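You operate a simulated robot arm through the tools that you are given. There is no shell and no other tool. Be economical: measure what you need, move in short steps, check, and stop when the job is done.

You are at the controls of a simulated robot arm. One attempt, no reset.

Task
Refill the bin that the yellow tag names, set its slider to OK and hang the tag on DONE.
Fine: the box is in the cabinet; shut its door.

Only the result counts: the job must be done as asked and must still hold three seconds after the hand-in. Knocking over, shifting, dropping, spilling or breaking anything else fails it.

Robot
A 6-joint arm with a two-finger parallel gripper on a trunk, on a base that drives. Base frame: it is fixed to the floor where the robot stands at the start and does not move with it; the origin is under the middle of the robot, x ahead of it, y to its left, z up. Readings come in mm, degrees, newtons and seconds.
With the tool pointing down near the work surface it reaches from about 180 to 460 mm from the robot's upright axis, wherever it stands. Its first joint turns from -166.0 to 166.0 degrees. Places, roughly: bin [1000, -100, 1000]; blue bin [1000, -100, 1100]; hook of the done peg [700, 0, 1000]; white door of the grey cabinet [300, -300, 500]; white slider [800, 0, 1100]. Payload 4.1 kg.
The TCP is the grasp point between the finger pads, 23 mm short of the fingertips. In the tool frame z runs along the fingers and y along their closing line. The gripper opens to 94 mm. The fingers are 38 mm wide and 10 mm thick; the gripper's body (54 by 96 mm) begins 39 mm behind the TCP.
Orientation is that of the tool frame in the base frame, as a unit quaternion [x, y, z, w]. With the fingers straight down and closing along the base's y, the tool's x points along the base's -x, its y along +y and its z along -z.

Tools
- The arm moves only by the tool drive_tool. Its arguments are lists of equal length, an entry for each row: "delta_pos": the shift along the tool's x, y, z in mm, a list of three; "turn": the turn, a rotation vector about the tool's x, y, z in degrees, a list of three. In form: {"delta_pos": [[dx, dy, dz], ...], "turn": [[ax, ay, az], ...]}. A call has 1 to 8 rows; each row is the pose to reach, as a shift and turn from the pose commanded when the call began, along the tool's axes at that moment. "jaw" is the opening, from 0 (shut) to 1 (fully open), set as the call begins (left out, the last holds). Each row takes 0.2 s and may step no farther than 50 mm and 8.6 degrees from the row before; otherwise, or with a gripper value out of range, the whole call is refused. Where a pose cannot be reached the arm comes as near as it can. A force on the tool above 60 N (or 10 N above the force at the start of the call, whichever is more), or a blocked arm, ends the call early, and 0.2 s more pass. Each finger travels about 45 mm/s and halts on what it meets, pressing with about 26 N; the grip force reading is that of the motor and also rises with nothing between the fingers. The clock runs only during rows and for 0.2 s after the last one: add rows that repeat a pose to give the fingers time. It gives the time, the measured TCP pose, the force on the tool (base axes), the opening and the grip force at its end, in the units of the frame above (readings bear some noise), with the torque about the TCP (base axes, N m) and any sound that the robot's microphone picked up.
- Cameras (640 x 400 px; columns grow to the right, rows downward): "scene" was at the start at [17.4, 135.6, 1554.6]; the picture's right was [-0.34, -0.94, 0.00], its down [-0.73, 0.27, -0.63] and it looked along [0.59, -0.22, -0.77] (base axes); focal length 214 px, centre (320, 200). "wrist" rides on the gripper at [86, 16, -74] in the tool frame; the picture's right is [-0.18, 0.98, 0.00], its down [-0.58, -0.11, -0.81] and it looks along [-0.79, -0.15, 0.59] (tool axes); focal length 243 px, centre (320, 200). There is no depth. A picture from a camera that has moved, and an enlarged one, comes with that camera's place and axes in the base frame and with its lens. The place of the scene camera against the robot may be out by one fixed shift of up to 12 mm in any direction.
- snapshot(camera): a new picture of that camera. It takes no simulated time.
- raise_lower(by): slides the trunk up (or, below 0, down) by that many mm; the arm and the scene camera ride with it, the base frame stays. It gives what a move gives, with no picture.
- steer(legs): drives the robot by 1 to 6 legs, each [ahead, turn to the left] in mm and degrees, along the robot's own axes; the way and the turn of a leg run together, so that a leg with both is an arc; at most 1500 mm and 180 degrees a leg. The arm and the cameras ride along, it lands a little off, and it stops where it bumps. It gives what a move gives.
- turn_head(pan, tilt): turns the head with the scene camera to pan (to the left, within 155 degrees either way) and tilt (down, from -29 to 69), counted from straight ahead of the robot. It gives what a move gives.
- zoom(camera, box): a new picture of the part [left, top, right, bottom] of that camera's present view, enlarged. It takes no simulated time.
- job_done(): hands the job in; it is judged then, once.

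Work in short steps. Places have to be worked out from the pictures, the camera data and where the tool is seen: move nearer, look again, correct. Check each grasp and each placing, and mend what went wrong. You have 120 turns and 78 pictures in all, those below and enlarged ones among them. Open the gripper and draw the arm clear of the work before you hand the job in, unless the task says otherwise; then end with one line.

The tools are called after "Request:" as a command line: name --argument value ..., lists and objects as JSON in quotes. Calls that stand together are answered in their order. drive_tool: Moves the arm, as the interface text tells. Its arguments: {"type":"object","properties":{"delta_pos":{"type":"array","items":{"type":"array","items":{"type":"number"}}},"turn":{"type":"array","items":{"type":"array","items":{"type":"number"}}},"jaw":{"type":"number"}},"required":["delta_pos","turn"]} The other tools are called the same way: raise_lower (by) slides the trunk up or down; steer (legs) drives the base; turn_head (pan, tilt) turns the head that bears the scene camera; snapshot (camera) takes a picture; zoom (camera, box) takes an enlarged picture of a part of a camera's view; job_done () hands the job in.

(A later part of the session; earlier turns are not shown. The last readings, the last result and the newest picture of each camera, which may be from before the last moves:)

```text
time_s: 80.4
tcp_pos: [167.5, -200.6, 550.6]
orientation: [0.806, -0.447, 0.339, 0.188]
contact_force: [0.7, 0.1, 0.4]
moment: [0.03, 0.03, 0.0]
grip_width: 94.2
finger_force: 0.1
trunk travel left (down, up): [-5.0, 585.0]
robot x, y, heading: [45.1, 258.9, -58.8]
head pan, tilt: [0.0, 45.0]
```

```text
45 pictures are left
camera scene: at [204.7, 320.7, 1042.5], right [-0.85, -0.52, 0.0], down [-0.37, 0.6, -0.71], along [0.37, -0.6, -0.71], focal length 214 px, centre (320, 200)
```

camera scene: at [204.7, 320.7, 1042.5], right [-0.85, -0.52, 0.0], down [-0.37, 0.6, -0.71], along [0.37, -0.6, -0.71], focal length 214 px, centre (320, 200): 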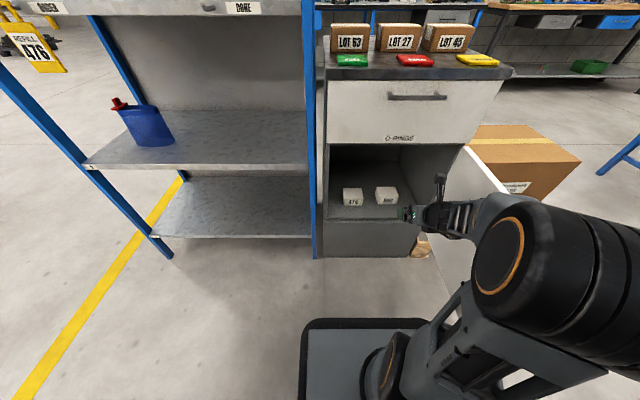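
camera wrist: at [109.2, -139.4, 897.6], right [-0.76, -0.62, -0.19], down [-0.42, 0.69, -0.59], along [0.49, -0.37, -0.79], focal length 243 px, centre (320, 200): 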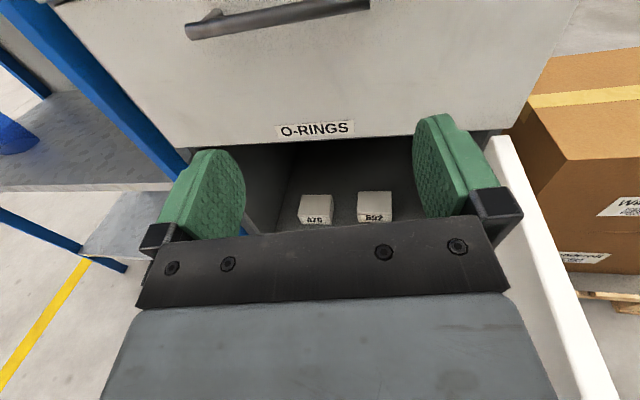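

The 45° pose was reached. I shift 146 mm left to line up with the box and come down to about z 440, still in front of the cabinet.

Request:
drive_tool --delta_pos '[[-15.6, -29, 15.6], [-31, -58, 31], [-47, -88, 47], [-62, -117, 62], [-78, -146, 78]]' --turn '[[0, 0, 0], [0, 0, 0], [0, 0, 0], [0, 0, 0], [0, 0, 0]]'

Request:
snapshot --camera "wrist"

```text
time_s: 81.6
tcp_pos: [259.2, -141.2, 455.4]
orientation: [0.809, -0.445, 0.341, 0.179]
contact_force: [0.4, 0.1, -0.2]
moment: [0.0, -0.03, 0.02]
grip_width: 94.1
finger_force: 0.1
out of reach, approached as far as the arm can: row 4, 5
trunk travel left (down, up): [-5.0, 585.0]
robot x, y, heading: [44.5, 254.9, -58.7]
head pan, tilt: [0.0, 45.0]
```

```text
44 pictures are left
camera wrist: at [249.6, -158.7, 568.8], right [-0.9, -0.42, -0.14], down [-0.44, 0.88, 0.16], along [0.06, 0.2, -0.98], focal length 243 px, centre (320, 200)
```

wrist: 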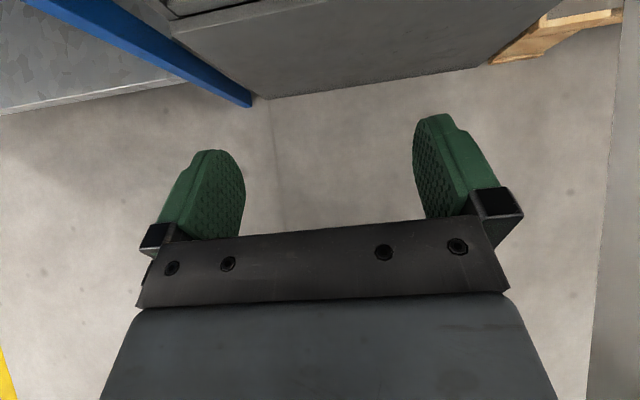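

It came up short at (259,-141,455), probably because the radius is too small again. I test 60 mm further forward.

Request:
drive_tool --delta_pos '[[21, 0, 21], [42, 0, 42], [42, 0, 42]]' --turn '[[0, 0, 0], [0, 0, 0], [0, 0, 0]]'

```text
time_s: 82.4
tcp_pos: [289.7, -195.0, 457.2]
orientation: [0.807, -0.447, 0.339, 0.184]
contact_force: [0.3, -0.8, -0.5]
moment: [0.0, 0.01, 0.02]
grip_width: 93.8
finger_force: 0.1
out of reach, approached as far as the arm can: row 1, 2
trunk travel left (down, up): [-5.0, 585.0]
robot x, y, heading: [47.7, 255.7, -58.2]
head pan, tilt: [0.0, 45.0]
```

That pose was reached, so the tool wants a radius of about 510 mm. I shift the last 40 mm left and lower to z 410, just above the box top, before entering.

Request:
drive_tool --delta_pos '[[-17, -20, 17], [-33, -40, 33], [-33, -40, 33]]' --turn '[[0, 0, 0], [0, 0, 0], [0, 0, 0]]'

Request:
turn_head --pan 0 --tilt 35

Request:
snapshot --camera "scene"

```text
time_s: 83.2
tcp_pos: [294.4, -197.4, 423.0]
orientation: [0.81, -0.443, 0.342, 0.173]
contact_force: [-0.5, -0.1, 0.6]
moment: [0.0, -0.01, 0.01]
grip_width: 94.0
finger_force: 0.0
out of reach, approached as far as the arm can: row 1, 2, 3
trunk travel left (down, up): [-5.0, 585.0]
robot x, y, heading: [50.1, 257.3, -58.6]
head pan, tilt: [0.0, 45.0]
```

```text
time_s: 83.9
tcp_pos: [293.6, -197.7, 423.7]
orientation: [0.811, -0.443, 0.342, 0.173]
contact_force: [0.8, -0.2, -0.4]
moment: [0.01, -0.02, 0.03]
grip_width: 93.8
finger_force: 0.0
trunk travel left (down, up): [-5.0, 585.0]
robot x, y, heading: [40.4, 256.4, -58.6]
head pan, tilt: [0.0, 35.0]
```

```text
43 pictures are left
camera scene: at [208.3, 315.0, 1057.2], right [-0.85, -0.52, 0.0], down [-0.3, 0.49, -0.82], along [0.43, -0.7, -0.57], focal length 214 px, centre (320, 200)
```

scene: 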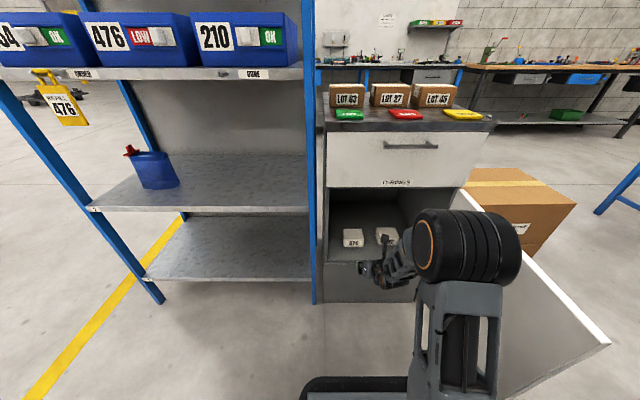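

Sideways and downward moves are limited at this radius. I test whether a longer reach allows going lower by moving along the tool axis, which is forward and down.

Request:
drive_tool --delta_pos '[[0, 0, 20], [0, 0, 40], [0, 0, 60], [0, 0, 60]]' --turn '[[0, 0, 0], [0, 0, 0], [0, 0, 0], [0, 0, 0]]'

```text
time_s: 84.9
tcp_pos: [307.5, -247.5, 387.6]
orientation: [0.809, -0.445, 0.339, 0.18]
contact_force: [0.2, 0.5, 0.2]
moment: [0.0, -0.04, -0.02]
grip_width: 94.0
finger_force: 0.0
out of reach, approached as far as the arm can: row 1, 2, 3, 4
trunk travel left (down, up): [-5.0, 585.0]
robot x, y, heading: [48.9, 254.9, -58.5]
head pan, tilt: [0.0, 35.0]
```

Going lower works only at a longer reach of around 600 mm. I back the robot 120 mm, then extend the arm to about 640 mm, centred and lower.

Request:
steer --legs '[[-120, 0]]'

Request:
drive_tool --delta_pos '[[28, 0, 28], [42, -13, 52], [42, -33, 71], [42, -53, 71], [42, -53, 71]]' --turn '[[0, 0, 0], [0, 0, 0], [0, 0, 0], [0, 0, 0], [0, 0, 0]]'

Request:
snapshot --camera "scene"

```text
time_s: 86.2
tcp_pos: [242.5, -143.9, 386.2]
orientation: [0.808, -0.446, 0.34, 0.18]
contact_force: [-0.2, 0.4, 0.6]
moment: [-0.04, 0.02, -0.01]
grip_width: 94.1
finger_force: 0.0
trunk travel left (down, up): [-5.0, 585.0]
robot x, y, heading: [-18.8, 359.4, -58.5]
head pan, tilt: [0.0, 35.0]
```

```text
time_s: 87.4
tcp_pos: [322.8, -196.9, 372.8]
orientation: [0.811, -0.444, 0.342, 0.169]
contact_force: [0.3, -0.3, 0.3]
moment: [0.01, -0.01, -0.03]
grip_width: 94.2
finger_force: 0.0
out of reach, approached as far as the arm can: row 3, 4, 5
trunk travel left (down, up): [-5.0, 585.0]
robot x, y, heading: [-16.2, 360.4, -58.9]
head pan, tilt: [0.0, 35.0]
```

```text
42 pictures are left
camera scene: at [145.0, 418.7, 1057.3], right [-0.85, -0.52, 0.0], down [-0.3, 0.49, -0.82], along [0.42, -0.7, -0.57], focal length 214 px, centre (320, 200)
```

scene: 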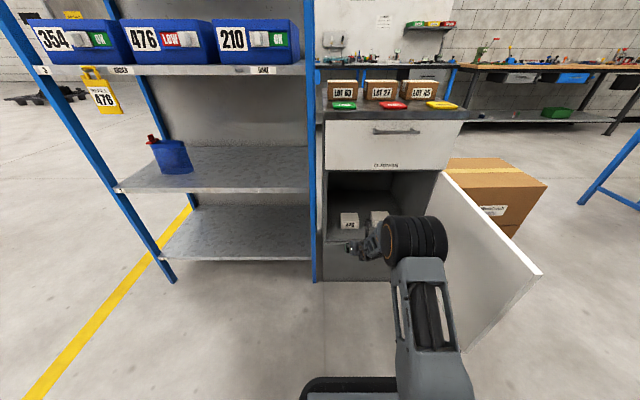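

The TCP is at (323,-197,373), close to what is needed. I test a steeper 60° pitch together with lowering to z 348.

Request:
drive_tool --delta_pos '[[0, 0, 0], [0, 0, 0], [-9, 0, 9], [-17.7, 0, 17.7], [-17.7, 0, 17.7]]' --turn '[[0, -7.5, 0], [0, -15, 0], [0, -15, 0], [0, -15, 0], [0, -15, 0]]'

Request:
zoom --camera "scene" --box '[300, 150, 500, 275]'

Request:
snapshot --camera "wrist"

```text
time_s: 88.6
tcp_pos: [326.7, -181.9, 342.2]
orientation: [0.842, -0.469, 0.229, 0.136]
contact_force: [0.1, 0.6, 0.1]
moment: [0.01, -0.01, 0.0]
grip_width: 94.1
finger_force: 0.1
out of reach, approached as far as the arm can: row 2, 3, 4, 5
trunk travel left (down, up): [-5.0, 585.0]
robot x, y, heading: [-16.2, 357.7, -58.7]
head pan, tilt: [0.0, 35.0]
```

```text
3.20 times, centred on (400, 212) of scene
camera zoom: at [144.9, 418.7, 1057.3], right [-0.85, -0.52, 0.0], down [-0.3, 0.49, -0.82], along [0.42, -0.7, -0.57], focal length 686 px, centre (64, 160)
```

zoom: 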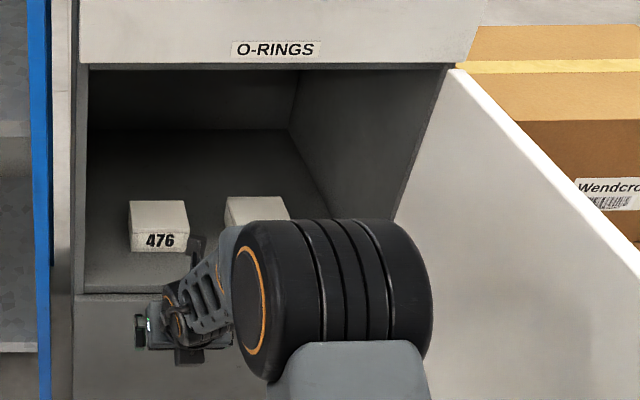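

```text
40 pictures are left
camera wrist: at [333.5, -221.0, 449.4], right [-0.92, -0.38, -0.08], down [-0.38, 0.84, 0.39], along [-0.08, 0.39, -0.92], focal length 243 px, centre (320, 200)
```

wrist: 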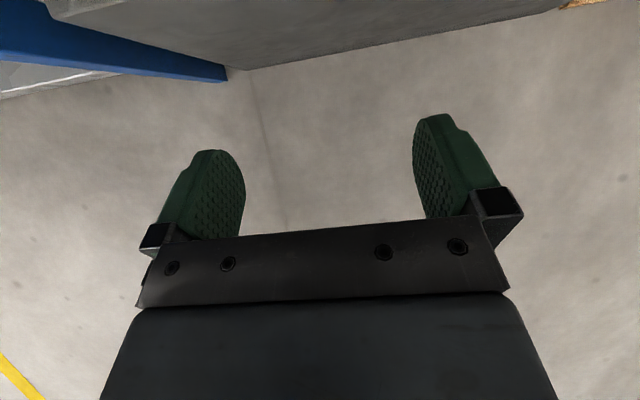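

Z 342 is reachable at this steeper pitch, but the big elbow drum will come near the cabinet too. I pan the head to get a second view of the drum and locate it.

Request:
turn_head --pan -40 --tilt 35

Request:
snapshot --camera "scene"

```text
time_s: 89.6
tcp_pos: [326.4, -181.6, 341.1]
orientation: [0.842, -0.469, 0.229, 0.136]
contact_force: [0.3, 0.4, -0.6]
moment: [0.0, 0.0, 0.0]
grip_width: 93.6
finger_force: 0.0
trunk travel left (down, up): [-5.0, 585.0]
robot x, y, heading: [-16.7, 361.5, -58.9]
head pan, tilt: [-40.0, 35.0]
```

```text
39 pictures are left
camera scene: at [86.0, 407.0, 1057.3], right [-0.99, 0.15, 0.0], down [0.09, 0.57, -0.82], along [-0.12, -0.81, -0.57], focal length 214 px, centre (320, 200)
```

scene: 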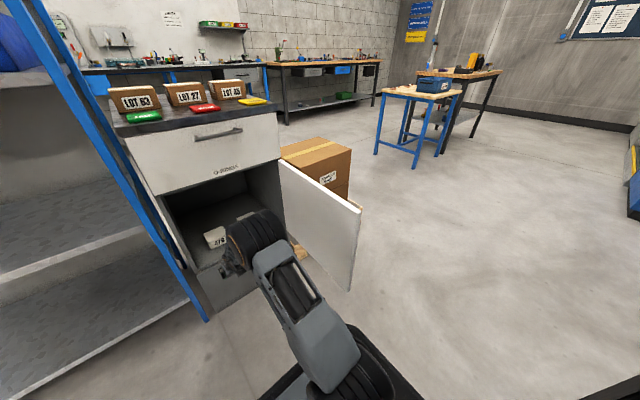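

The two views put the elbow high at about z 750 and well back, so the forearm will pass under the drawer. I raise the tool to z 410 and drive in 200 mm so the gripper comes in just above the box.

Request:
drive_tool --delta_pos '[[17, 0, -29], [35, 0, -58], [35, 0, -58]]' --turn '[[0, 0, 0], [0, 0, 0], [0, 0, 0]]'

Request:
steer --legs '[[150, 0]]'

Request:
snapshot --camera "wrist"

Request:
snapshot --camera "scene"

```text
time_s: 90.4
tcp_pos: [331.0, -177.2, 403.2]
orientation: [0.839, -0.472, 0.227, 0.146]
contact_force: [-0.5, 0.7, 0.4]
moment: [0.02, -0.02, -0.02]
grip_width: 93.9
finger_force: 0.1
out of reach, approached as far as the arm can: row 1, 2
trunk travel left (down, up): [-5.0, 585.0]
robot x, y, heading: [-18.7, 360.1, -58.6]
head pan, tilt: [-40.0, 35.0]
```

```text
time_s: 91.8
tcp_pos: [408.9, -306.2, 402.4]
orientation: [0.84, -0.471, 0.227, 0.145]
contact_force: [0.7, -0.5, 0.0]
moment: [-0.02, 0.01, -0.02]
grip_width: 94.2
finger_force: 0.1
trunk travel left (down, up): [-5.0, 585.0]
robot x, y, heading: [63.7, 230.8, -59.0]
head pan, tilt: [-40.0, 35.0]
```

```text
38 pictures are left
camera wrist: at [415.8, -344.3, 511.4], right [-0.93, -0.37, -0.07], down [-0.37, 0.85, 0.38], along [-0.09, 0.38, -0.92], focal length 243 px, centre (320, 200)
```

wrist: 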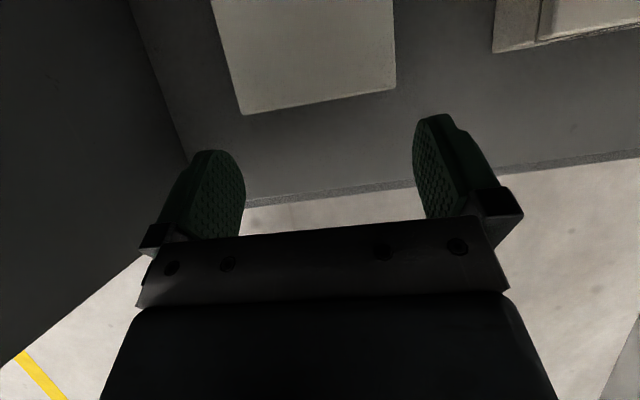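

```text
37 pictures are left
camera scene: at [164.3, 277.5, 1057.3], right [-0.99, 0.15, 0.0], down [0.09, 0.57, -0.82], along [-0.13, -0.81, -0.57], focal length 214 px, centre (320, 200)
```

scene: 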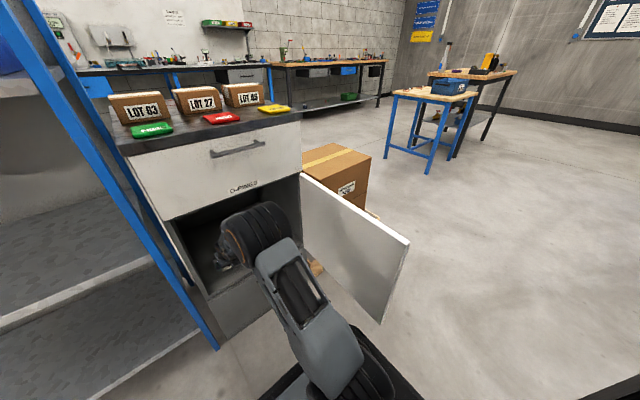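

The box's front edge is 36 mm ahead of the TCP, with a lateral error of about 1 mm and the same yaw. I raise the tool slightly for clearance, drive 70 mm ahead over the box and look again.

Request:
drive_tool --delta_pos '[[5, 0, -8], [5, 0, -8]]' --turn '[[0, 0, 0], [0, 0, 0]]'

Request:
steer --legs '[[68, 0]]'

Request:
snapshot --camera "wrist"

```text
time_s: 92.4
tcp_pos: [409.3, -305.5, 411.8]
orientation: [0.839, -0.471, 0.227, 0.147]
contact_force: [0.2, -0.6, -0.2]
moment: [-0.01, -0.02, 0.03]
grip_width: 94.2
finger_force: 0.1
trunk travel left (down, up): [-5.0, 585.0]
robot x, y, heading: [61.8, 231.9, -58.9]
head pan, tilt: [-40.0, 35.0]
```

```text
time_s: 93.4
tcp_pos: [444.6, -365.0, 412.6]
orientation: [0.839, -0.471, 0.228, 0.148]
contact_force: [-0.6, 0.0, -0.3]
moment: [0.0, 0.0, 0.0]
grip_width: 93.9
finger_force: 0.2
trunk travel left (down, up): [-5.0, 585.0]
robot x, y, heading: [96.7, 170.3, -58.9]
head pan, tilt: [-40.0, 35.0]
```

```text
36 pictures are left
camera wrist: at [451.8, -402.3, 521.0], right [-0.93, -0.37, -0.06], down [-0.36, 0.85, 0.38], along [-0.09, 0.38, -0.92], focal length 243 px, centre (320, 200)
```

wrist: 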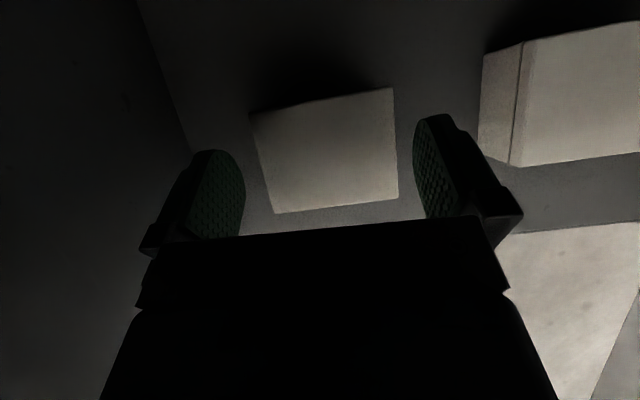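

The box is centred between the fingers to within about 1 mm, and the yaw matches. I descend about 59 mm so that the fingers straddle it.

Request:
drive_tool --delta_pos '[[-7.5, 1, 12.5], [-15, 1, 25], [-22.5, 1, 38], [-30.5, 1, 50.5], [-30.5, 1, 50.5]]' --turn '[[0, 0, 0], [0, 0, 0], [0, 0, 0], [0, 0, 0], [0, 0, 0]]'

Request:
snapshot --camera "wrist"

```text
time_s: 94.6
tcp_pos: [442.8, -365.4, 353.0]
orientation: [0.839, -0.472, 0.228, 0.147]
contact_force: [-0.2, 0.2, 0.4]
moment: [0.0, -0.01, 0.01]
grip_width: 94.2
finger_force: 0.0
trunk travel left (down, up): [-5.0, 585.0]
robot x, y, heading: [96.3, 175.6, -59.0]
head pan, tilt: [-40.0, 35.0]
```

```text
35 pictures are left
camera wrist: at [449.9, -403.6, 461.4], right [-0.93, -0.37, -0.06], down [-0.36, 0.85, 0.38], along [-0.09, 0.38, -0.92], focal length 243 px, centre (320, 200)
```

wrist: 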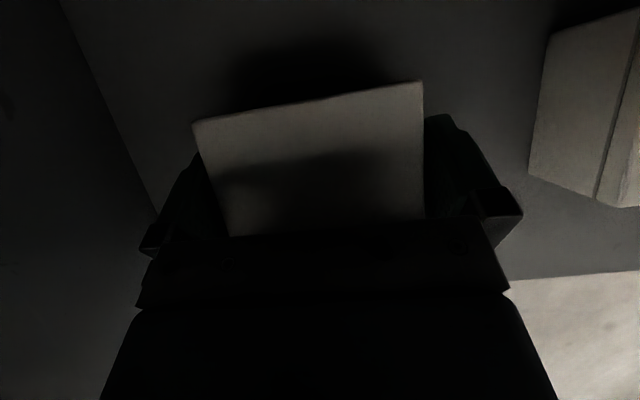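

The fingers straddle the box with no contact force, and the change in scale puts its top at z≈367. I close the gripper.

Request:
drive_tool --delta_pos '[[0, 0, 0], [0, 0, 0], [0, 0, 0]]' --turn '[[0, 0, 0], [0, 0, 0], [0, 0, 0]]' --jaw 0

```text
time_s: 95.4
tcp_pos: [443.0, -365.4, 352.4]
orientation: [0.839, -0.471, 0.228, 0.147]
contact_force: [-0.1, 0.0, 1.7]
moment: [0.11, -0.2, 0.03]
grip_width: 88.3
finger_force: 26.2
trunk travel left (down, up): [-5.0, 585.0]
robot x, y, heading: [97.9, 171.9, -59.0]
head pan, tilt: [-40.0, 35.0]
```

The grip is firm at 88.3 mm. I lift 50 mm and check the reading.

Request:
drive_tool --delta_pos '[[0, 0, 0], [6, 0, -11], [13, 0, -22], [20, 0, -33], [26, 0, -43]]' --turn '[[0, 0, 0], [0, 0, 0], [0, 0, 0], [0, 0, 0], [0, 0, 0]]'

Request:
snapshot --camera "wrist"

```text
time_s: 96.6
tcp_pos: [442.7, -363.9, 401.8]
orientation: [0.839, -0.472, 0.227, 0.147]
contact_force: [0.2, -0.3, -2.6]
moment: [-0.01, 0.0, -0.01]
grip_width: 87.8
finger_force: 25.6
trunk travel left (down, up): [-5.0, 585.0]
robot x, y, heading: [93.4, 171.0, -58.8]
head pan, tilt: [-40.0, 35.0]
```

```text
34 pictures are left
camera wrist: at [449.5, -401.7, 510.3], right [-0.93, -0.37, -0.06], down [-0.36, 0.85, 0.38], along [-0.09, 0.38, -0.92], focal length 243 px, centre (320, 200)
```

wrist: 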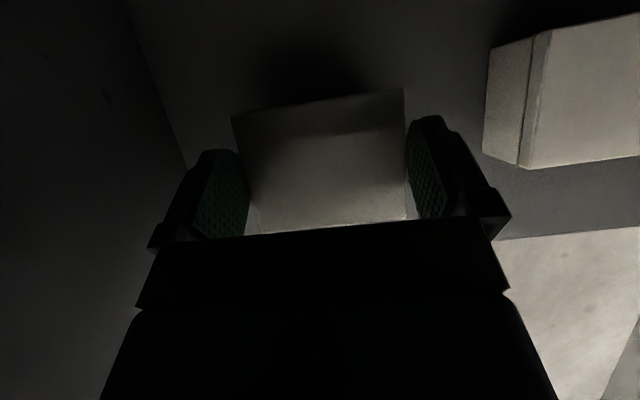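

The box image is smaller than before the lift, so it seems to have slipped down within the grip. I enlarge the view to understand the state of the grip.

Request:
zoom --camera "wrist" --box '[180, 60, 460, 240]'

Request:
zoom --camera "scene" --box '[140, 160, 330, 300]'

```text
2.22 times, centred on (320, 150) of wrist
camera zoom: at [449.5, -401.7, 510.3], right [-0.93, -0.37, -0.06], down [-0.36, 0.85, 0.38], along [-0.09, 0.38, -0.92], focal length 539 px, centre (320, 311)
```

zoom: 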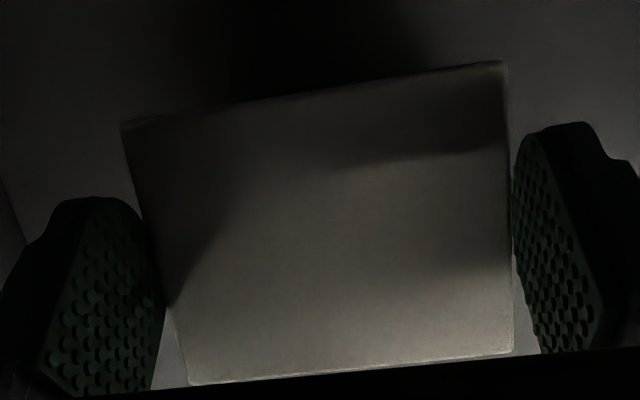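

```text
2.86 times, centred on (235, 230) of scene
camera zoom: at [199.8, 218.9, 1057.2], right [-0.99, 0.15, 0.0], down [0.09, 0.57, -0.82], along [-0.13, -0.81, -0.57], focal length 613 px, centre (563, 114)
```

zoom: 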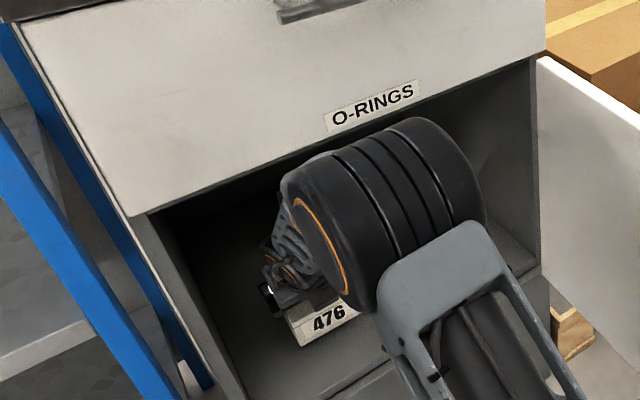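

The box is held only by the fingertips at its lid, since it slipped about 33 mm during the lift. I lower it back to the floor gently and will regrip it lower.

Request:
drive_tool --delta_pos '[[-2.6, 0, 4.3], [-5.2, 0, 8.6], [-7.3, 0, 12]]' --turn '[[0, 0, 0], [0, 0, 0], [0, 0, 0]]'

Request:
snapshot --camera "wrist"

```text
time_s: 97.4
tcp_pos: [442.4, -365.1, 389.9]
orientation: [0.84, -0.471, 0.228, 0.147]
contact_force: [0.0, -0.4, -3.2]
moment: [-0.01, 0.01, 0.04]
grip_width: 87.9
finger_force: 26.3
trunk travel left (down, up): [-5.0, 585.0]
robot x, y, heading: [97.0, 172.4, -58.7]
head pan, tilt: [-40.0, 35.0]
```

```text
31 pictures are left
camera wrist: at [450.3, -403.8, 498.6], right [-0.93, -0.37, -0.06], down [-0.36, 0.85, 0.38], along [-0.09, 0.38, -0.92], focal length 243 px, centre (320, 200)
```

wrist: 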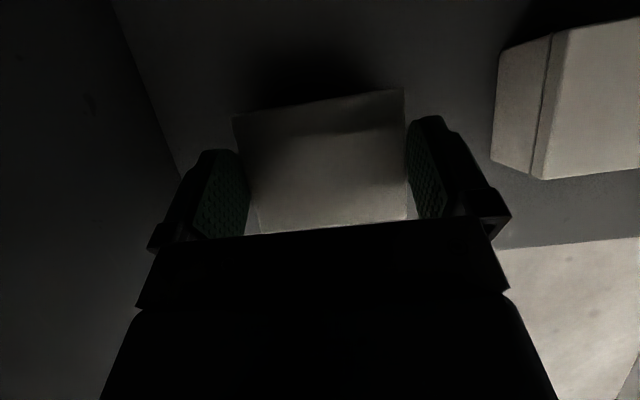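

The box moves with the hand now and isn't touching yet. I continue down in small steps until contact.

Request:
drive_tool --delta_pos '[[-1.5, 0, 2.6], [-3, 0, 5.1], [-4.6, 0, 7.7], [-6.2, 0, 10.3]]' --turn '[[0, 0, 0], [0, 0, 0], [0, 0, 0], [0, 0, 0]]'

```text
time_s: 98.4
tcp_pos: [443.3, -366.9, 381.5]
orientation: [0.837, -0.472, 0.232, 0.149]
contact_force: [0.9, 1.1, 27.1]
moment: [0.28, -0.17, -0.1]
grip_width: 88.2
finger_force: 25.7
trunk travel left (down, up): [-5.0, 585.0]
robot x, y, heading: [94.8, 171.7, -59.0]
head pan, tilt: [-40.0, 35.0]
```

Contact with the floor comes at TCP z≈382. I open, go down 30 mm, and regrip with a longer dwell.

Request:
drive_tool --delta_pos '[[1, 0, -1.7], [1, 0, -1.7], [-4, 0, 7], [-9, 0, 15.5], [-15, 0, 24.5], [-15, 0, 24.5]]' --turn '[[0, 0, 0], [0, 0, 0], [0, 0, 0], [0, 0, 0], [0, 0, 0], [0, 0, 0]]' --jaw 1

Request:
drive_tool --delta_pos '[[0, 0, 0], [0, 0, 0], [0, 0, 0], [0, 0, 0], [0, 0, 0], [0, 0, 0]]' --turn '[[0, 0, 0], [0, 0, 0], [0, 0, 0], [0, 0, 0], [0, 0, 0], [0, 0, 0]]' --jaw 0

Request:
drive_tool --delta_pos '[[1.3, 0, -2.1], [2.6, 0, -4.3], [4, 0, -6.4], [5.2, 0, -8.6]]' --turn '[[0, 0, 0], [0, 0, 0], [0, 0, 0], [0, 0, 0]]'

Request:
snapshot --camera "wrist"

```text
time_s: 99.8
tcp_pos: [440.8, -368.2, 349.7]
orientation: [0.839, -0.472, 0.227, 0.147]
contact_force: [0.4, 0.6, 0.4]
moment: [0.02, -0.02, 0.0]
grip_width: 93.9
finger_force: 0.0
trunk travel left (down, up): [-5.0, 585.0]
robot x, y, heading: [96.6, 171.7, -58.6]
head pan, tilt: [-40.0, 35.0]
```

```text
time_s: 101.2
tcp_pos: [442.3, -366.9, 349.5]
orientation: [0.839, -0.472, 0.227, 0.147]
contact_force: [0.8, -0.9, 2.0]
moment: [0.06, -0.16, 0.02]
grip_width: 88.5
finger_force: 25.5
trunk travel left (down, up): [-5.0, 585.0]
robot x, y, heading: [99.1, 178.9, -59.0]
head pan, tilt: [-40.0, 35.0]
```

```text
time_s: 102.2
tcp_pos: [441.3, -367.0, 358.2]
orientation: [0.839, -0.472, 0.228, 0.147]
contact_force: [0.6, -0.6, -2.7]
moment: [0.01, 0.02, -0.02]
grip_width: 87.8
finger_force: 26.0
trunk travel left (down, up): [-5.0, 585.0]
robot x, y, heading: [95.1, 176.3, -59.1]
head pan, tilt: [-40.0, 35.0]
```

```text
30 pictures are left
camera wrist: at [449.2, -404.7, 466.7], right [-0.93, -0.37, -0.06], down [-0.36, 0.85, 0.38], along [-0.09, 0.38, -0.92], focal length 243 px, centre (320, 200)
```

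wrist: 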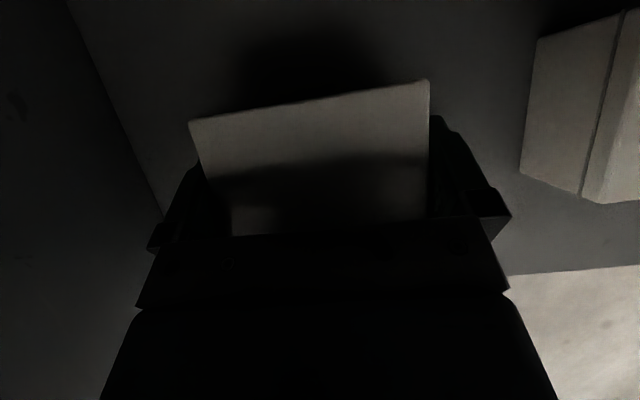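

The box now travels with the hand, with weight 2.7 N and an unchanged image. I lift it a further 42 mm slowly.

Request:
drive_tool --delta_pos '[[2.7, 0, -4.5], [5.5, 0, -9], [8.2, 0, -13.5], [11, 0, -18], [13.7, 0, -22.5], [16.4, 0, -27], [19, 0, -31.5], [22, 0, -36]]' --turn '[[0, 0, 0], [0, 0, 0], [0, 0, 0], [0, 0, 0], [0, 0, 0], [0, 0, 0], [0, 0, 0], [0, 0, 0]]'

Request:
snapshot --camera "wrist"

```text
time_s: 104.0
tcp_pos: [442.7, -365.3, 402.0]
orientation: [0.838, -0.473, 0.228, 0.147]
contact_force: [-0.7, -1.0, -3.7]
moment: [0.0, 0.03, 0.0]
grip_width: 87.8
finger_force: 26.4
trunk travel left (down, up): [-5.0, 585.0]
robot x, y, heading: [93.4, 172.9, -59.2]
head pan, tilt: [-40.0, 35.0]
```

```text
29 pictures are left
camera wrist: at [450.2, -403.5, 510.1], right [-0.93, -0.37, -0.06], down [-0.36, 0.85, 0.38], along [-0.09, 0.38, -0.92], focal length 243 px, centre (320, 200)
```

wrist: 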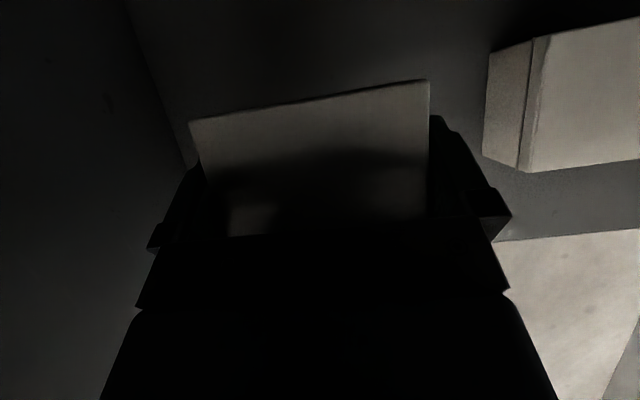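

The grip is solid this time. I back out of the cabinet with the box and raise the trunk.

Request:
steer --legs '[[-330, 0]]'

Request:
raise_lower --by 480

Request:
turn_head --pan 25 --tilt 35

Request:
snapshot --camera "scene"

```text
time_s: 106.2
tcp_pos: [273.6, -83.0, 401.3]
orientation: [0.839, -0.471, 0.227, 0.148]
contact_force: [0.8, -0.9, -3.8]
moment: [-0.03, -0.01, -0.02]
grip_width: 88.0
finger_force: 26.0
trunk travel left (down, up): [-5.0, 585.0]
robot x, y, heading: [-76.2, 453.1, -58.8]
head pan, tilt: [-40.0, 35.0]
```

```text
refused: 480 is not a number from -400 to 400
```

```text
time_s: 107.6
tcp_pos: [273.3, -82.5, 402.1]
orientation: [0.84, -0.47, 0.228, 0.147]
contact_force: [-0.2, 0.1, -3.4]
moment: [0.0, -0.03, 0.05]
grip_width: 87.8
finger_force: 25.4
trunk travel left (down, up): [-5.0, 585.0]
robot x, y, heading: [-74.4, 455.0, -58.5]
head pan, tilt: [25.0, 35.0]
```

```text
28 pictures are left
camera scene: at [115.4, 539.2, 1057.3], right [-0.56, -0.83, 0.0], down [-0.48, 0.32, -0.82], along [0.68, -0.45, -0.57], focal length 214 px, centre (320, 200)
```

scene: 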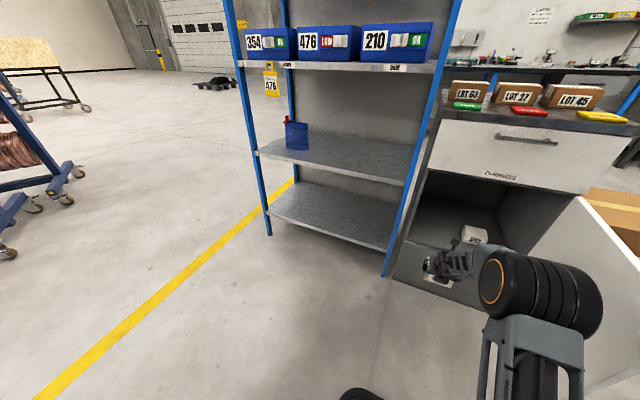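

I have another fix on bin 476: its label is near (905,50,1081). I raise the trunk and drive along the rack to stand about 300 mm short of that bin, facing it.

Request:
raise_lower --by 400

Request:
steer --legs '[[0, 87], [553, 0], [0, -87.3]]'

Request:
turn_head --pan 0 --tilt 30

Request:
snapshot --camera "scene"

```text
time_s: 111.4
tcp_pos: [274.0, -83.5, 800.9]
orientation: [0.84, -0.47, 0.228, 0.147]
contact_force: [-0.8, 0.3, -2.2]
moment: [0.01, 0.0, 0.0]
grip_width: 88.0
finger_force: 25.8
trunk travel left (down, up): [-405.0, 185.0]
robot x, y, heading: [-75.4, 456.5, -58.4]
head pan, tilt: [25.0, 35.0]
```

```text
time_s: 122.2
tcp_pos: [751.4, 201.2, 800.7]
orientation: [0.839, -0.472, 0.228, 0.147]
contact_force: [-0.3, -0.8, -3.5]
moment: [0.01, -0.04, 0.04]
grip_width: 88.2
finger_force: 26.2
trunk travel left (down, up): [-405.0, 185.0]
robot x, y, heading: [408.1, 739.9, -59.0]
head pan, tilt: [25.0, 35.0]
```

```text
time_s: 123.1
tcp_pos: [752.1, 201.3, 800.9]
orientation: [0.839, -0.473, 0.227, 0.148]
contact_force: [0.4, -0.1, -2.0]
moment: [0.0, -0.01, 0.01]
grip_width: 87.8
finger_force: 26.1
trunk travel left (down, up): [-405.0, 185.0]
robot x, y, heading: [406.4, 738.7, -59.1]
head pan, tilt: [0.0, 30.0]
```

```text
27 pictures are left
camera scene: at [570.6, 795.5, 1465.1], right [-0.86, -0.52, 0.0], down [-0.26, 0.43, -0.87], along [0.45, -0.74, -0.5], focal length 214 px, centre (320, 200)
```

scene: 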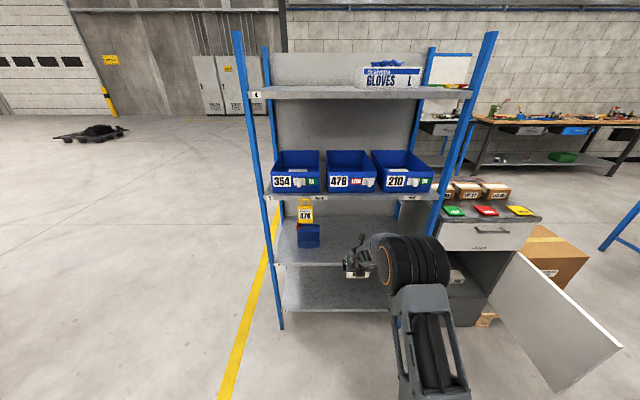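

The whole rack is in view now. I enlarge the bins to measure them.

Request:
zoom --camera "scene" --box '[240, 60, 480, 220]'

```text
2.50 times, centred on (360, 140) of scene
camera zoom: at [570.6, 795.5, 1465.1], right [-0.86, -0.52, 0.0], down [-0.26, 0.43, -0.87], along [0.45, -0.74, -0.5], focal length 536 px, centre (220, 350)
```

zoom: 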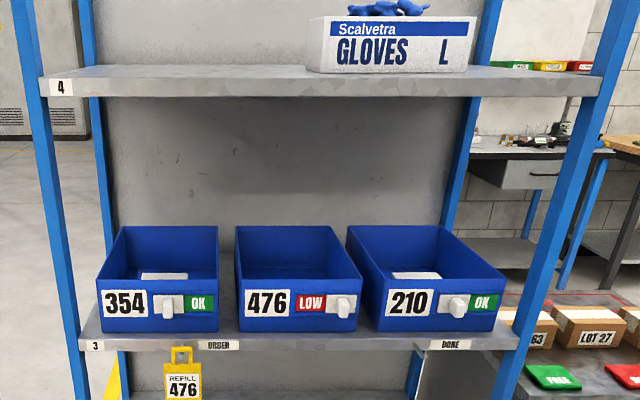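

Measured from this view, bin 476 spans z 1032–1132 with its front at 847 mm ahead of the axis. It is 280 mm deep and 200 mm wide, centred 38 mm left, and the shelf above is at z≈1399. I raise the trunk and the arm, and tip the tool nose up by 24° so the wrist clears that shelf.

Request:
raise_lower --by 180

Request:
drive_tool --delta_pos '[[17, 0, -28], [34, 0, -57], [51, 0, -85], [69, 0, -114], [86, 0, -142], [103, 0, -171], [103, 0, -171]]' --turn '[[0, 4, 0], [0, 8, 0], [0, 12, 0], [0, 16, 0], [0, 20, 0], [0, 24, 0], [0, 24, 0]]'

Request:
snapshot --camera "scene"

```text
time_s: 125.1
tcp_pos: [753.1, 200.5, 980.9]
orientation: [0.839, -0.472, 0.228, 0.148]
contact_force: [0.4, 0.8, -3.8]
moment: [0.03, 0.0, 0.01]
grip_width: 87.8
finger_force: 25.8
trunk travel left (down, up): [-585.0, 5.0]
robot x, y, heading: [403.3, 740.1, -58.8]
head pan, tilt: [0.0, 30.0]
```

```text
time_s: 126.7
tcp_pos: [756.3, 202.2, 1183.2]
orientation: [0.773, -0.432, 0.397, 0.243]
contact_force: [0.0, -0.4, -2.2]
moment: [0.04, -0.01, -0.01]
grip_width: 88.1
finger_force: 26.1
trunk travel left (down, up): [-585.0, 5.0]
robot x, y, heading: [407.5, 741.2, -59.1]
head pan, tilt: [0.0, 30.0]
```

```text
25 pictures are left
camera scene: at [570.6, 795.4, 1645.1], right [-0.86, -0.51, 0.0], down [-0.26, 0.43, -0.87], along [0.45, -0.74, -0.5], focal length 214 px, centre (320, 200)
```

scene: 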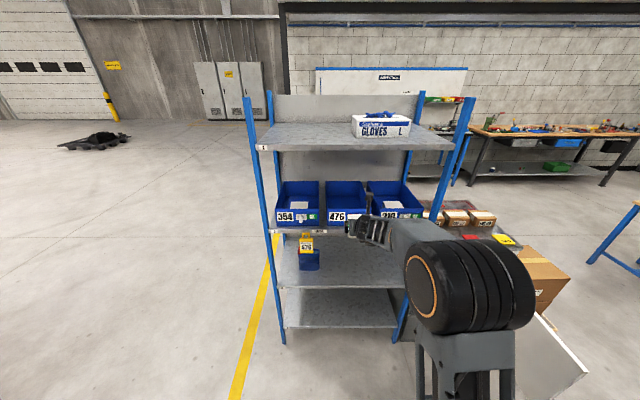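

The forearm will pass about 35 mm below the upper shelf. I raise the tool 10 mm, shift 15 mm left to the bin's centre line and drive in 200 mm for a wrist view.

Request:
drive_tool --delta_pos '[[4, -8, -3], [8, -15.5, -6], [8, -15.5, -6]]' --turn '[[0, 0, 0], [0, 0, 0], [0, 0, 0]]'

Request:
steer --legs '[[190, 0]]'

Request:
snapshot --camera "wrist"

Request:
snapshot --camera "scene"

```text
time_s: 127.5
tcp_pos: [769.6, 212.1, 1190.0]
orientation: [0.773, -0.432, 0.397, 0.242]
contact_force: [-0.7, -0.4, -2.0]
moment: [0.02, 0.0, 0.01]
grip_width: 88.1
finger_force: 26.1
trunk travel left (down, up): [-585.0, 5.0]
robot x, y, heading: [404.9, 741.4, -58.9]
head pan, tilt: [0.0, 30.0]
```

```text
time_s: 129.1
tcp_pos: [863.4, 44.7, 1189.5]
orientation: [0.772, -0.434, 0.395, 0.243]
contact_force: [-1.0, -0.3, -3.2]
moment: [0.0, 0.01, 0.01]
grip_width: 87.7
finger_force: 25.7
trunk travel left (down, up): [-585.0, 5.0]
robot x, y, heading: [506.1, 576.7, -59.5]
head pan, tilt: [0.0, 30.0]
```

```text
24 pictures are left
camera wrist: at [847.2, 47.7, 1303.3], right [-0.91, -0.41, -0.12], down [-0.41, 0.91, -0.02], along [0.12, 0.03, -0.99], focal length 243 px, centre (320, 200)
```

wrist: 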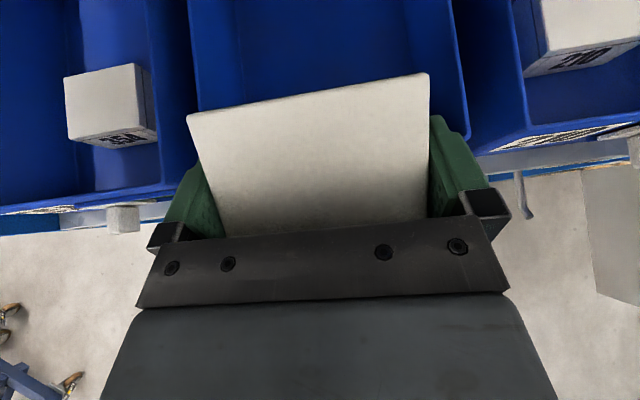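

```text
23 pictures are left
camera scene: at [669.4, 629.2, 1645.0], right [-0.86, -0.51, 0.0], down [-0.25, 0.43, -0.87], along [0.44, -0.75, -0.5], focal length 214 px, centre (320, 200)
```

scene: 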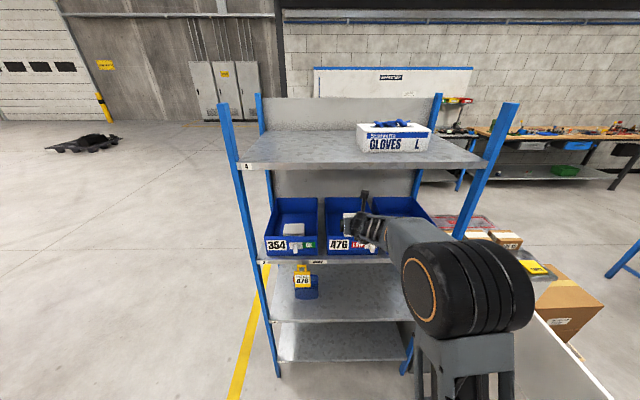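

The box is about level with the bin's front rim and laterally centred to within about 5 mm. I drive another 125 mm in, watching the force.

Request:
steer --legs '[[125, 0.3]]'

Request:
snapshot --camera "wrist"

```text
time_s: 130.3
tcp_pos: [932.0, -59.4, 1189.3]
orientation: [0.773, -0.431, 0.397, 0.242]
contact_force: [-0.5, -0.4, -3.1]
moment: [0.02, 0.05, 0.01]
grip_width: 87.9
finger_force: 26.2
trunk travel left (down, up): [-585.0, 5.0]
robot x, y, heading: [568.6, 470.3, -58.9]
head pan, tilt: [0.0, 30.0]
```

```text
22 pictures are left
camera wrist: at [915.4, -57.7, 1303.0], right [-0.9, -0.41, -0.12], down [-0.41, 0.91, -0.02], along [0.12, 0.03, -0.99], focal length 243 px, centre (320, 200)
```

wrist: 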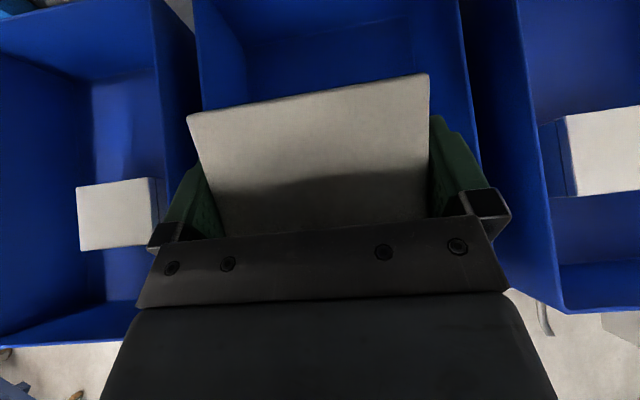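

The box is over the bin, with the front rim about 85 mm behind the TCP. I lower 90 mm while levelling the box and shift 7 mm right.

Request:
drive_tool --delta_pos '[[-12, 3, 8.6], [-25, 7, 17], [-37, 7, 26], [-49, 7, 34], [-61, 7, 43], [-74, 7, 52], [-74, 7, 52]]' --turn '[[0, -4, 0], [0, -8, 0], [0, -12, 0], [0, -16, 0], [0, -20, 0], [0, -24, 0], [0, -24, 0]]'

Request:
snapshot --camera "wrist"

```text
time_s: 131.9
tcp_pos: [931.0, -53.0, 1092.6]
orientation: [0.835, -0.475, 0.226, 0.161]
contact_force: [0.4, 0.5, -4.3]
moment: [0.03, 0.02, 0.01]
grip_width: 87.9
finger_force: 26.3
out of reach, approached as far as the arm can: row 5, 6, 7
trunk travel left (down, up): [-585.0, 5.0]
robot x, y, heading: [568.5, 467.8, -59.2]
head pan, tilt: [0.0, 30.0]
```

```text
21 pictures are left
camera wrist: at [938.9, -89.1, 1201.9], right [-0.93, -0.36, -0.04], down [-0.35, 0.86, 0.37], along [-0.09, 0.36, -0.93], focal length 243 px, centre (320, 200)
```

wrist: 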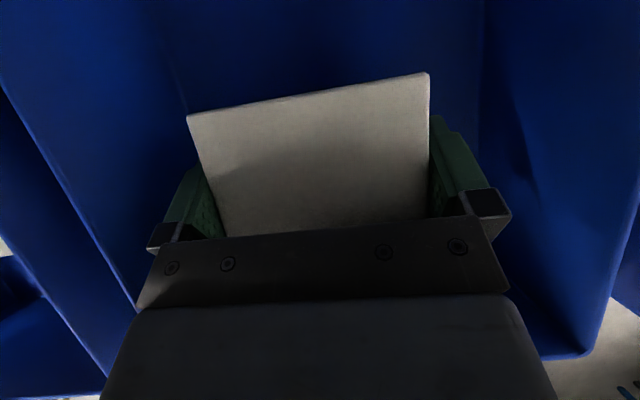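

It came to z 1092.6, nearly level, and stays clear inside the bin. I use the trunk for the final straight descent.

Request:
raise_lower --by -14

Request:
raise_lower --by -4

```text
time_s: 132.5
tcp_pos: [929.6, -53.6, 1077.9]
orientation: [0.835, -0.475, 0.226, 0.161]
contact_force: [-0.3, 0.0, -3.5]
moment: [0.0, 0.01, 0.02]
grip_width: 87.8
finger_force: 25.8
trunk travel left (down, up): [-571.0, 19.0]
robot x, y, heading: [569.4, 468.9, -58.6]
head pan, tilt: [0.0, 30.0]
```

```text
time_s: 133.1
tcp_pos: [929.7, -54.5, 1074.4]
orientation: [0.835, -0.475, 0.225, 0.161]
contact_force: [1.0, 0.1, -2.8]
moment: [0.03, 0.0, -0.01]
grip_width: 87.7
finger_force: 26.4
trunk travel left (down, up): [-567.0, 23.0]
robot x, y, heading: [568.3, 471.9, -58.9]
head pan, tilt: [0.0, 30.0]
```

There is no contact yet, so I keep lowering in small steps.

Request:
raise_lower --by -4

Request:
raise_lower --by -4

Request:
raise_lower --by -3

```text
time_s: 133.6
tcp_pos: [930.5, -53.8, 1070.6]
orientation: [0.835, -0.476, 0.225, 0.161]
contact_force: [0.5, -0.5, -2.9]
moment: [0.03, 0.0, 0.0]
grip_width: 87.8
finger_force: 26.2
trunk travel left (down, up): [-563.0, 27.0]
robot x, y, heading: [568.9, 468.7, -59.1]
head pan, tilt: [0.0, 30.0]
```

```text
time_s: 134.1
tcp_pos: [931.5, -54.4, 1066.6]
orientation: [0.835, -0.475, 0.225, 0.161]
contact_force: [0.2, -0.7, -1.9]
moment: [0.0, 0.0, 0.01]
grip_width: 87.9
finger_force: 26.5
trunk travel left (down, up): [-559.0, 31.0]
robot x, y, heading: [567.9, 469.4, -58.9]
head pan, tilt: [0.0, 30.0]
```

```text
time_s: 134.7
tcp_pos: [930.4, -53.0, 1062.2]
orientation: [0.835, -0.475, 0.226, 0.162]
contact_force: [-0.3, 0.0, -2.7]
moment: [0.02, -0.01, -0.01]
grip_width: 88.0
finger_force: 25.8
trunk travel left (down, up): [-556.0, 34.0]
robot x, y, heading: [570.4, 468.0, -59.0]
head pan, tilt: [0.0, 30.0]
```

Still free at 1062, so I go further down.

Request:
raise_lower --by -4

Request:
raise_lower --by -3

Request:
raise_lower --by -3

```text
time_s: 135.2
tcp_pos: [931.7, -53.6, 1059.9]
orientation: [0.836, -0.475, 0.226, 0.161]
contact_force: [0.7, -0.2, -3.2]
moment: [-0.01, 0.0, -0.03]
grip_width: 88.0
finger_force: 26.2
trunk travel left (down, up): [-552.0, 38.0]
robot x, y, heading: [563.9, 468.2, -59.1]
head pan, tilt: [0.0, 30.0]
```

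```text
time_s: 135.7
tcp_pos: [930.1, -52.9, 1059.2]
orientation: [0.834, -0.475, 0.229, 0.162]
contact_force: [-0.1, 0.0, 11.9]
moment: [0.71, -0.3, 0.04]
grip_width: 87.8
finger_force: 26.0
trunk travel left (down, up): [-549.0, 41.0]
robot x, y, heading: [567.7, 464.0, -59.2]
head pan, tilt: [0.0, 30.0]
```

```text
time_s: 136.2
tcp_pos: [929.2, -54.2, 1058.4]
orientation: [0.834, -0.475, 0.23, 0.163]
contact_force: [2.2, -4.6, 26.0]
moment: [1.01, -0.85, -0.1]
grip_width: 88.4
finger_force: 25.8
trunk travel left (down, up): [-546.0, 44.0]
robot x, y, heading: [567.6, 465.5, -59.0]
head pan, tilt: [0.0, 30.0]
```

Contact shows at z 1059, so the box stands on the bin floor. I relieve 3 mm, open the jaws, rise with the trunk and look.

Request:
raise_lower --by 3

Request:
drive_tool --delta_pos '[[0, 0, 0], [0, 0, 0], [0, 0, 0]]' --turn '[[0, 0, 0], [0, 0, 0], [0, 0, 0]]' --jaw 1

Request:
raise_lower --by 38

Request:
snapshot --camera "wrist"

```text
time_s: 136.7
tcp_pos: [929.8, -53.3, 1057.2]
orientation: [0.834, -0.475, 0.227, 0.163]
contact_force: [4.1, -7.4, 16.9]
moment: [-0.24, -1.16, -0.37]
grip_width: 88.0
finger_force: 25.8
trunk travel left (down, up): [-549.0, 41.0]
robot x, y, heading: [567.4, 465.7, -59.1]
head pan, tilt: [0.0, 30.0]
```

```text
time_s: 137.5
tcp_pos: [928.9, -54.2, 1057.8]
orientation: [0.835, -0.475, 0.226, 0.161]
contact_force: [-1.2, -11.6, 16.9]
moment: [0.14, -0.63, -0.5]
grip_width: 90.7
finger_force: 0.0
trunk travel left (down, up): [-549.0, 41.0]
robot x, y, heading: [566.8, 465.8, -59.2]
head pan, tilt: [0.0, 30.0]
```

```text
time_s: 138.4
tcp_pos: [931.3, -52.3, 1094.3]
orientation: [0.836, -0.475, 0.224, 0.161]
contact_force: [-0.1, -0.5, 0.7]
moment: [0.0, 0.02, 0.03]
grip_width: 94.0
finger_force: 0.1
trunk travel left (down, up): [-587.0, 3.0]
robot x, y, heading: [569.4, 467.8, -59.2]
head pan, tilt: [0.0, 30.0]
```

```text
20 pictures are left
camera wrist: at [938.6, -88.9, 1203.5], right [-0.93, -0.36, -0.04], down [-0.35, 0.86, 0.37], along [-0.09, 0.36, -0.93], focal length 243 px, centre (320, 200)
```

wrist: 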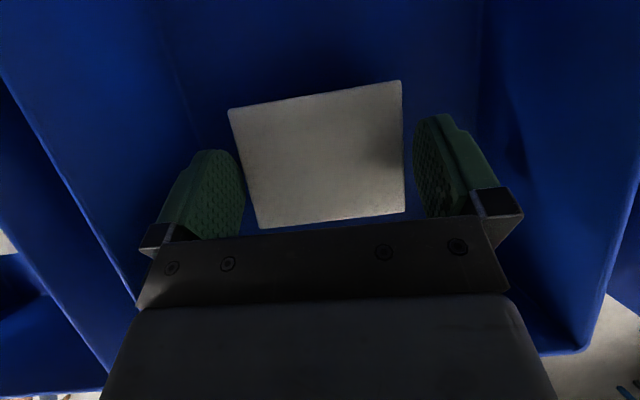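

The box sits flat in the bin. I reverse the entry path, lifting with the nose up, then back the base out.

Request:
drive_tool --delta_pos '[[8, 0, -13], [16, 0, -25], [24, 0, -38], [32, 0, -51], [40, 0, -64], [48, 0, -76], [48, 0, -76]]' --turn '[[0, 3.5, 0], [0, 7, 0], [0, 10.5, 0], [0, 14, 0], [0, 18, 0], [0, 22, 0], [0, 22, 0]]'

Request:
steer --legs '[[-300, 0]]'

Request:
snapshot --camera "scene"

```text
time_s: 140.0
tcp_pos: [934.1, -51.3, 1185.5]
orientation: [0.777, -0.435, 0.381, 0.248]
contact_force: [-0.5, -0.4, 1.0]
moment: [0.01, 0.01, -0.01]
grip_width: 94.1
finger_force: 0.1
trunk travel left (down, up): [-587.0, 3.0]
robot x, y, heading: [568.2, 467.0, -59.2]
head pan, tilt: [0.0, 30.0]
```

```text
time_s: 142.0
tcp_pos: [783.8, 202.0, 1185.1]
orientation: [0.777, -0.434, 0.382, 0.248]
contact_force: [0.1, -0.6, -0.5]
moment: [0.01, 0.0, 0.01]
grip_width: 94.2
finger_force: 0.1
trunk travel left (down, up): [-587.0, 3.0]
robot x, y, heading: [414.2, 722.6, -58.7]
head pan, tilt: [0.0, 30.0]
```

```text
19 pictures are left
camera scene: at [580.4, 776.2, 1647.1], right [-0.86, -0.52, 0.0], down [-0.26, 0.43, -0.87], along [0.45, -0.74, -0.5], focal length 214 px, centre (320, 200)
```

scene: 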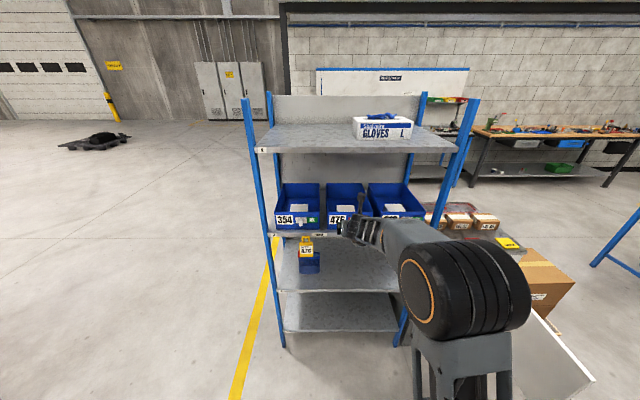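

The refill is in place. Next is the slider: in the OK state the knob sits on the left, so bin 476's knob must move about 48 mm left. I level the tool and line it up in front of the knob, near (799,35,1110).

Request:
drive_tool --delta_pos '[[-9, 15, 6], [-18, 30, 12], [-27, 45, 18], [-36, 60, 24], [-45, 73, 30], [-45, 73, 30]]' --turn '[[0, 7, 0], [0, 14, 0], [0, 21, 0], [0, 28, 0], [0, 35, 0], [0, 35, 0]]' --jaw 0.5

Request:
snapshot --camera "wrist"

```text
time_s: 143.4
tcp_pos: [742.3, 177.6, 1140.7]
orientation: [0.628, -0.339, 0.586, 0.385]
contact_force: [-0.3, 0.6, 0.0]
moment: [-0.01, 0.02, 0.01]
grip_width: 46.9
finger_force: 0.0
out of reach, approached as far as the arm can: row 1, 2, 4, 5, 6
trunk travel left (down, up): [-587.0, 3.0]
robot x, y, heading: [416.5, 719.2, -58.6]
head pan, tilt: [0.0, 30.0]
```

```text
18 pictures are left
camera wrist: at [701.2, 237.2, 1229.7], right [-0.88, -0.47, -0.1], down [-0.34, 0.75, -0.57], along [0.34, -0.47, -0.81], focal length 243 px, centre (320, 200)
```

wrist: 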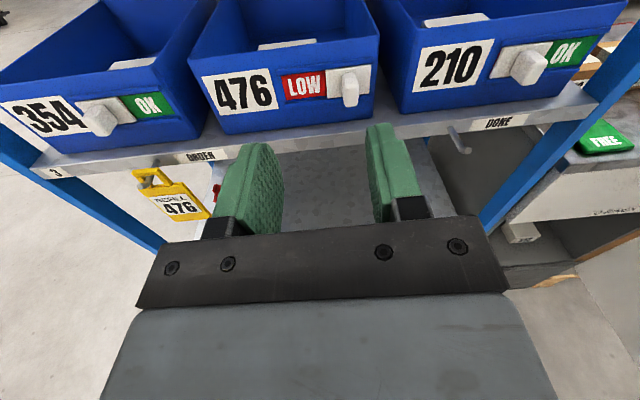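

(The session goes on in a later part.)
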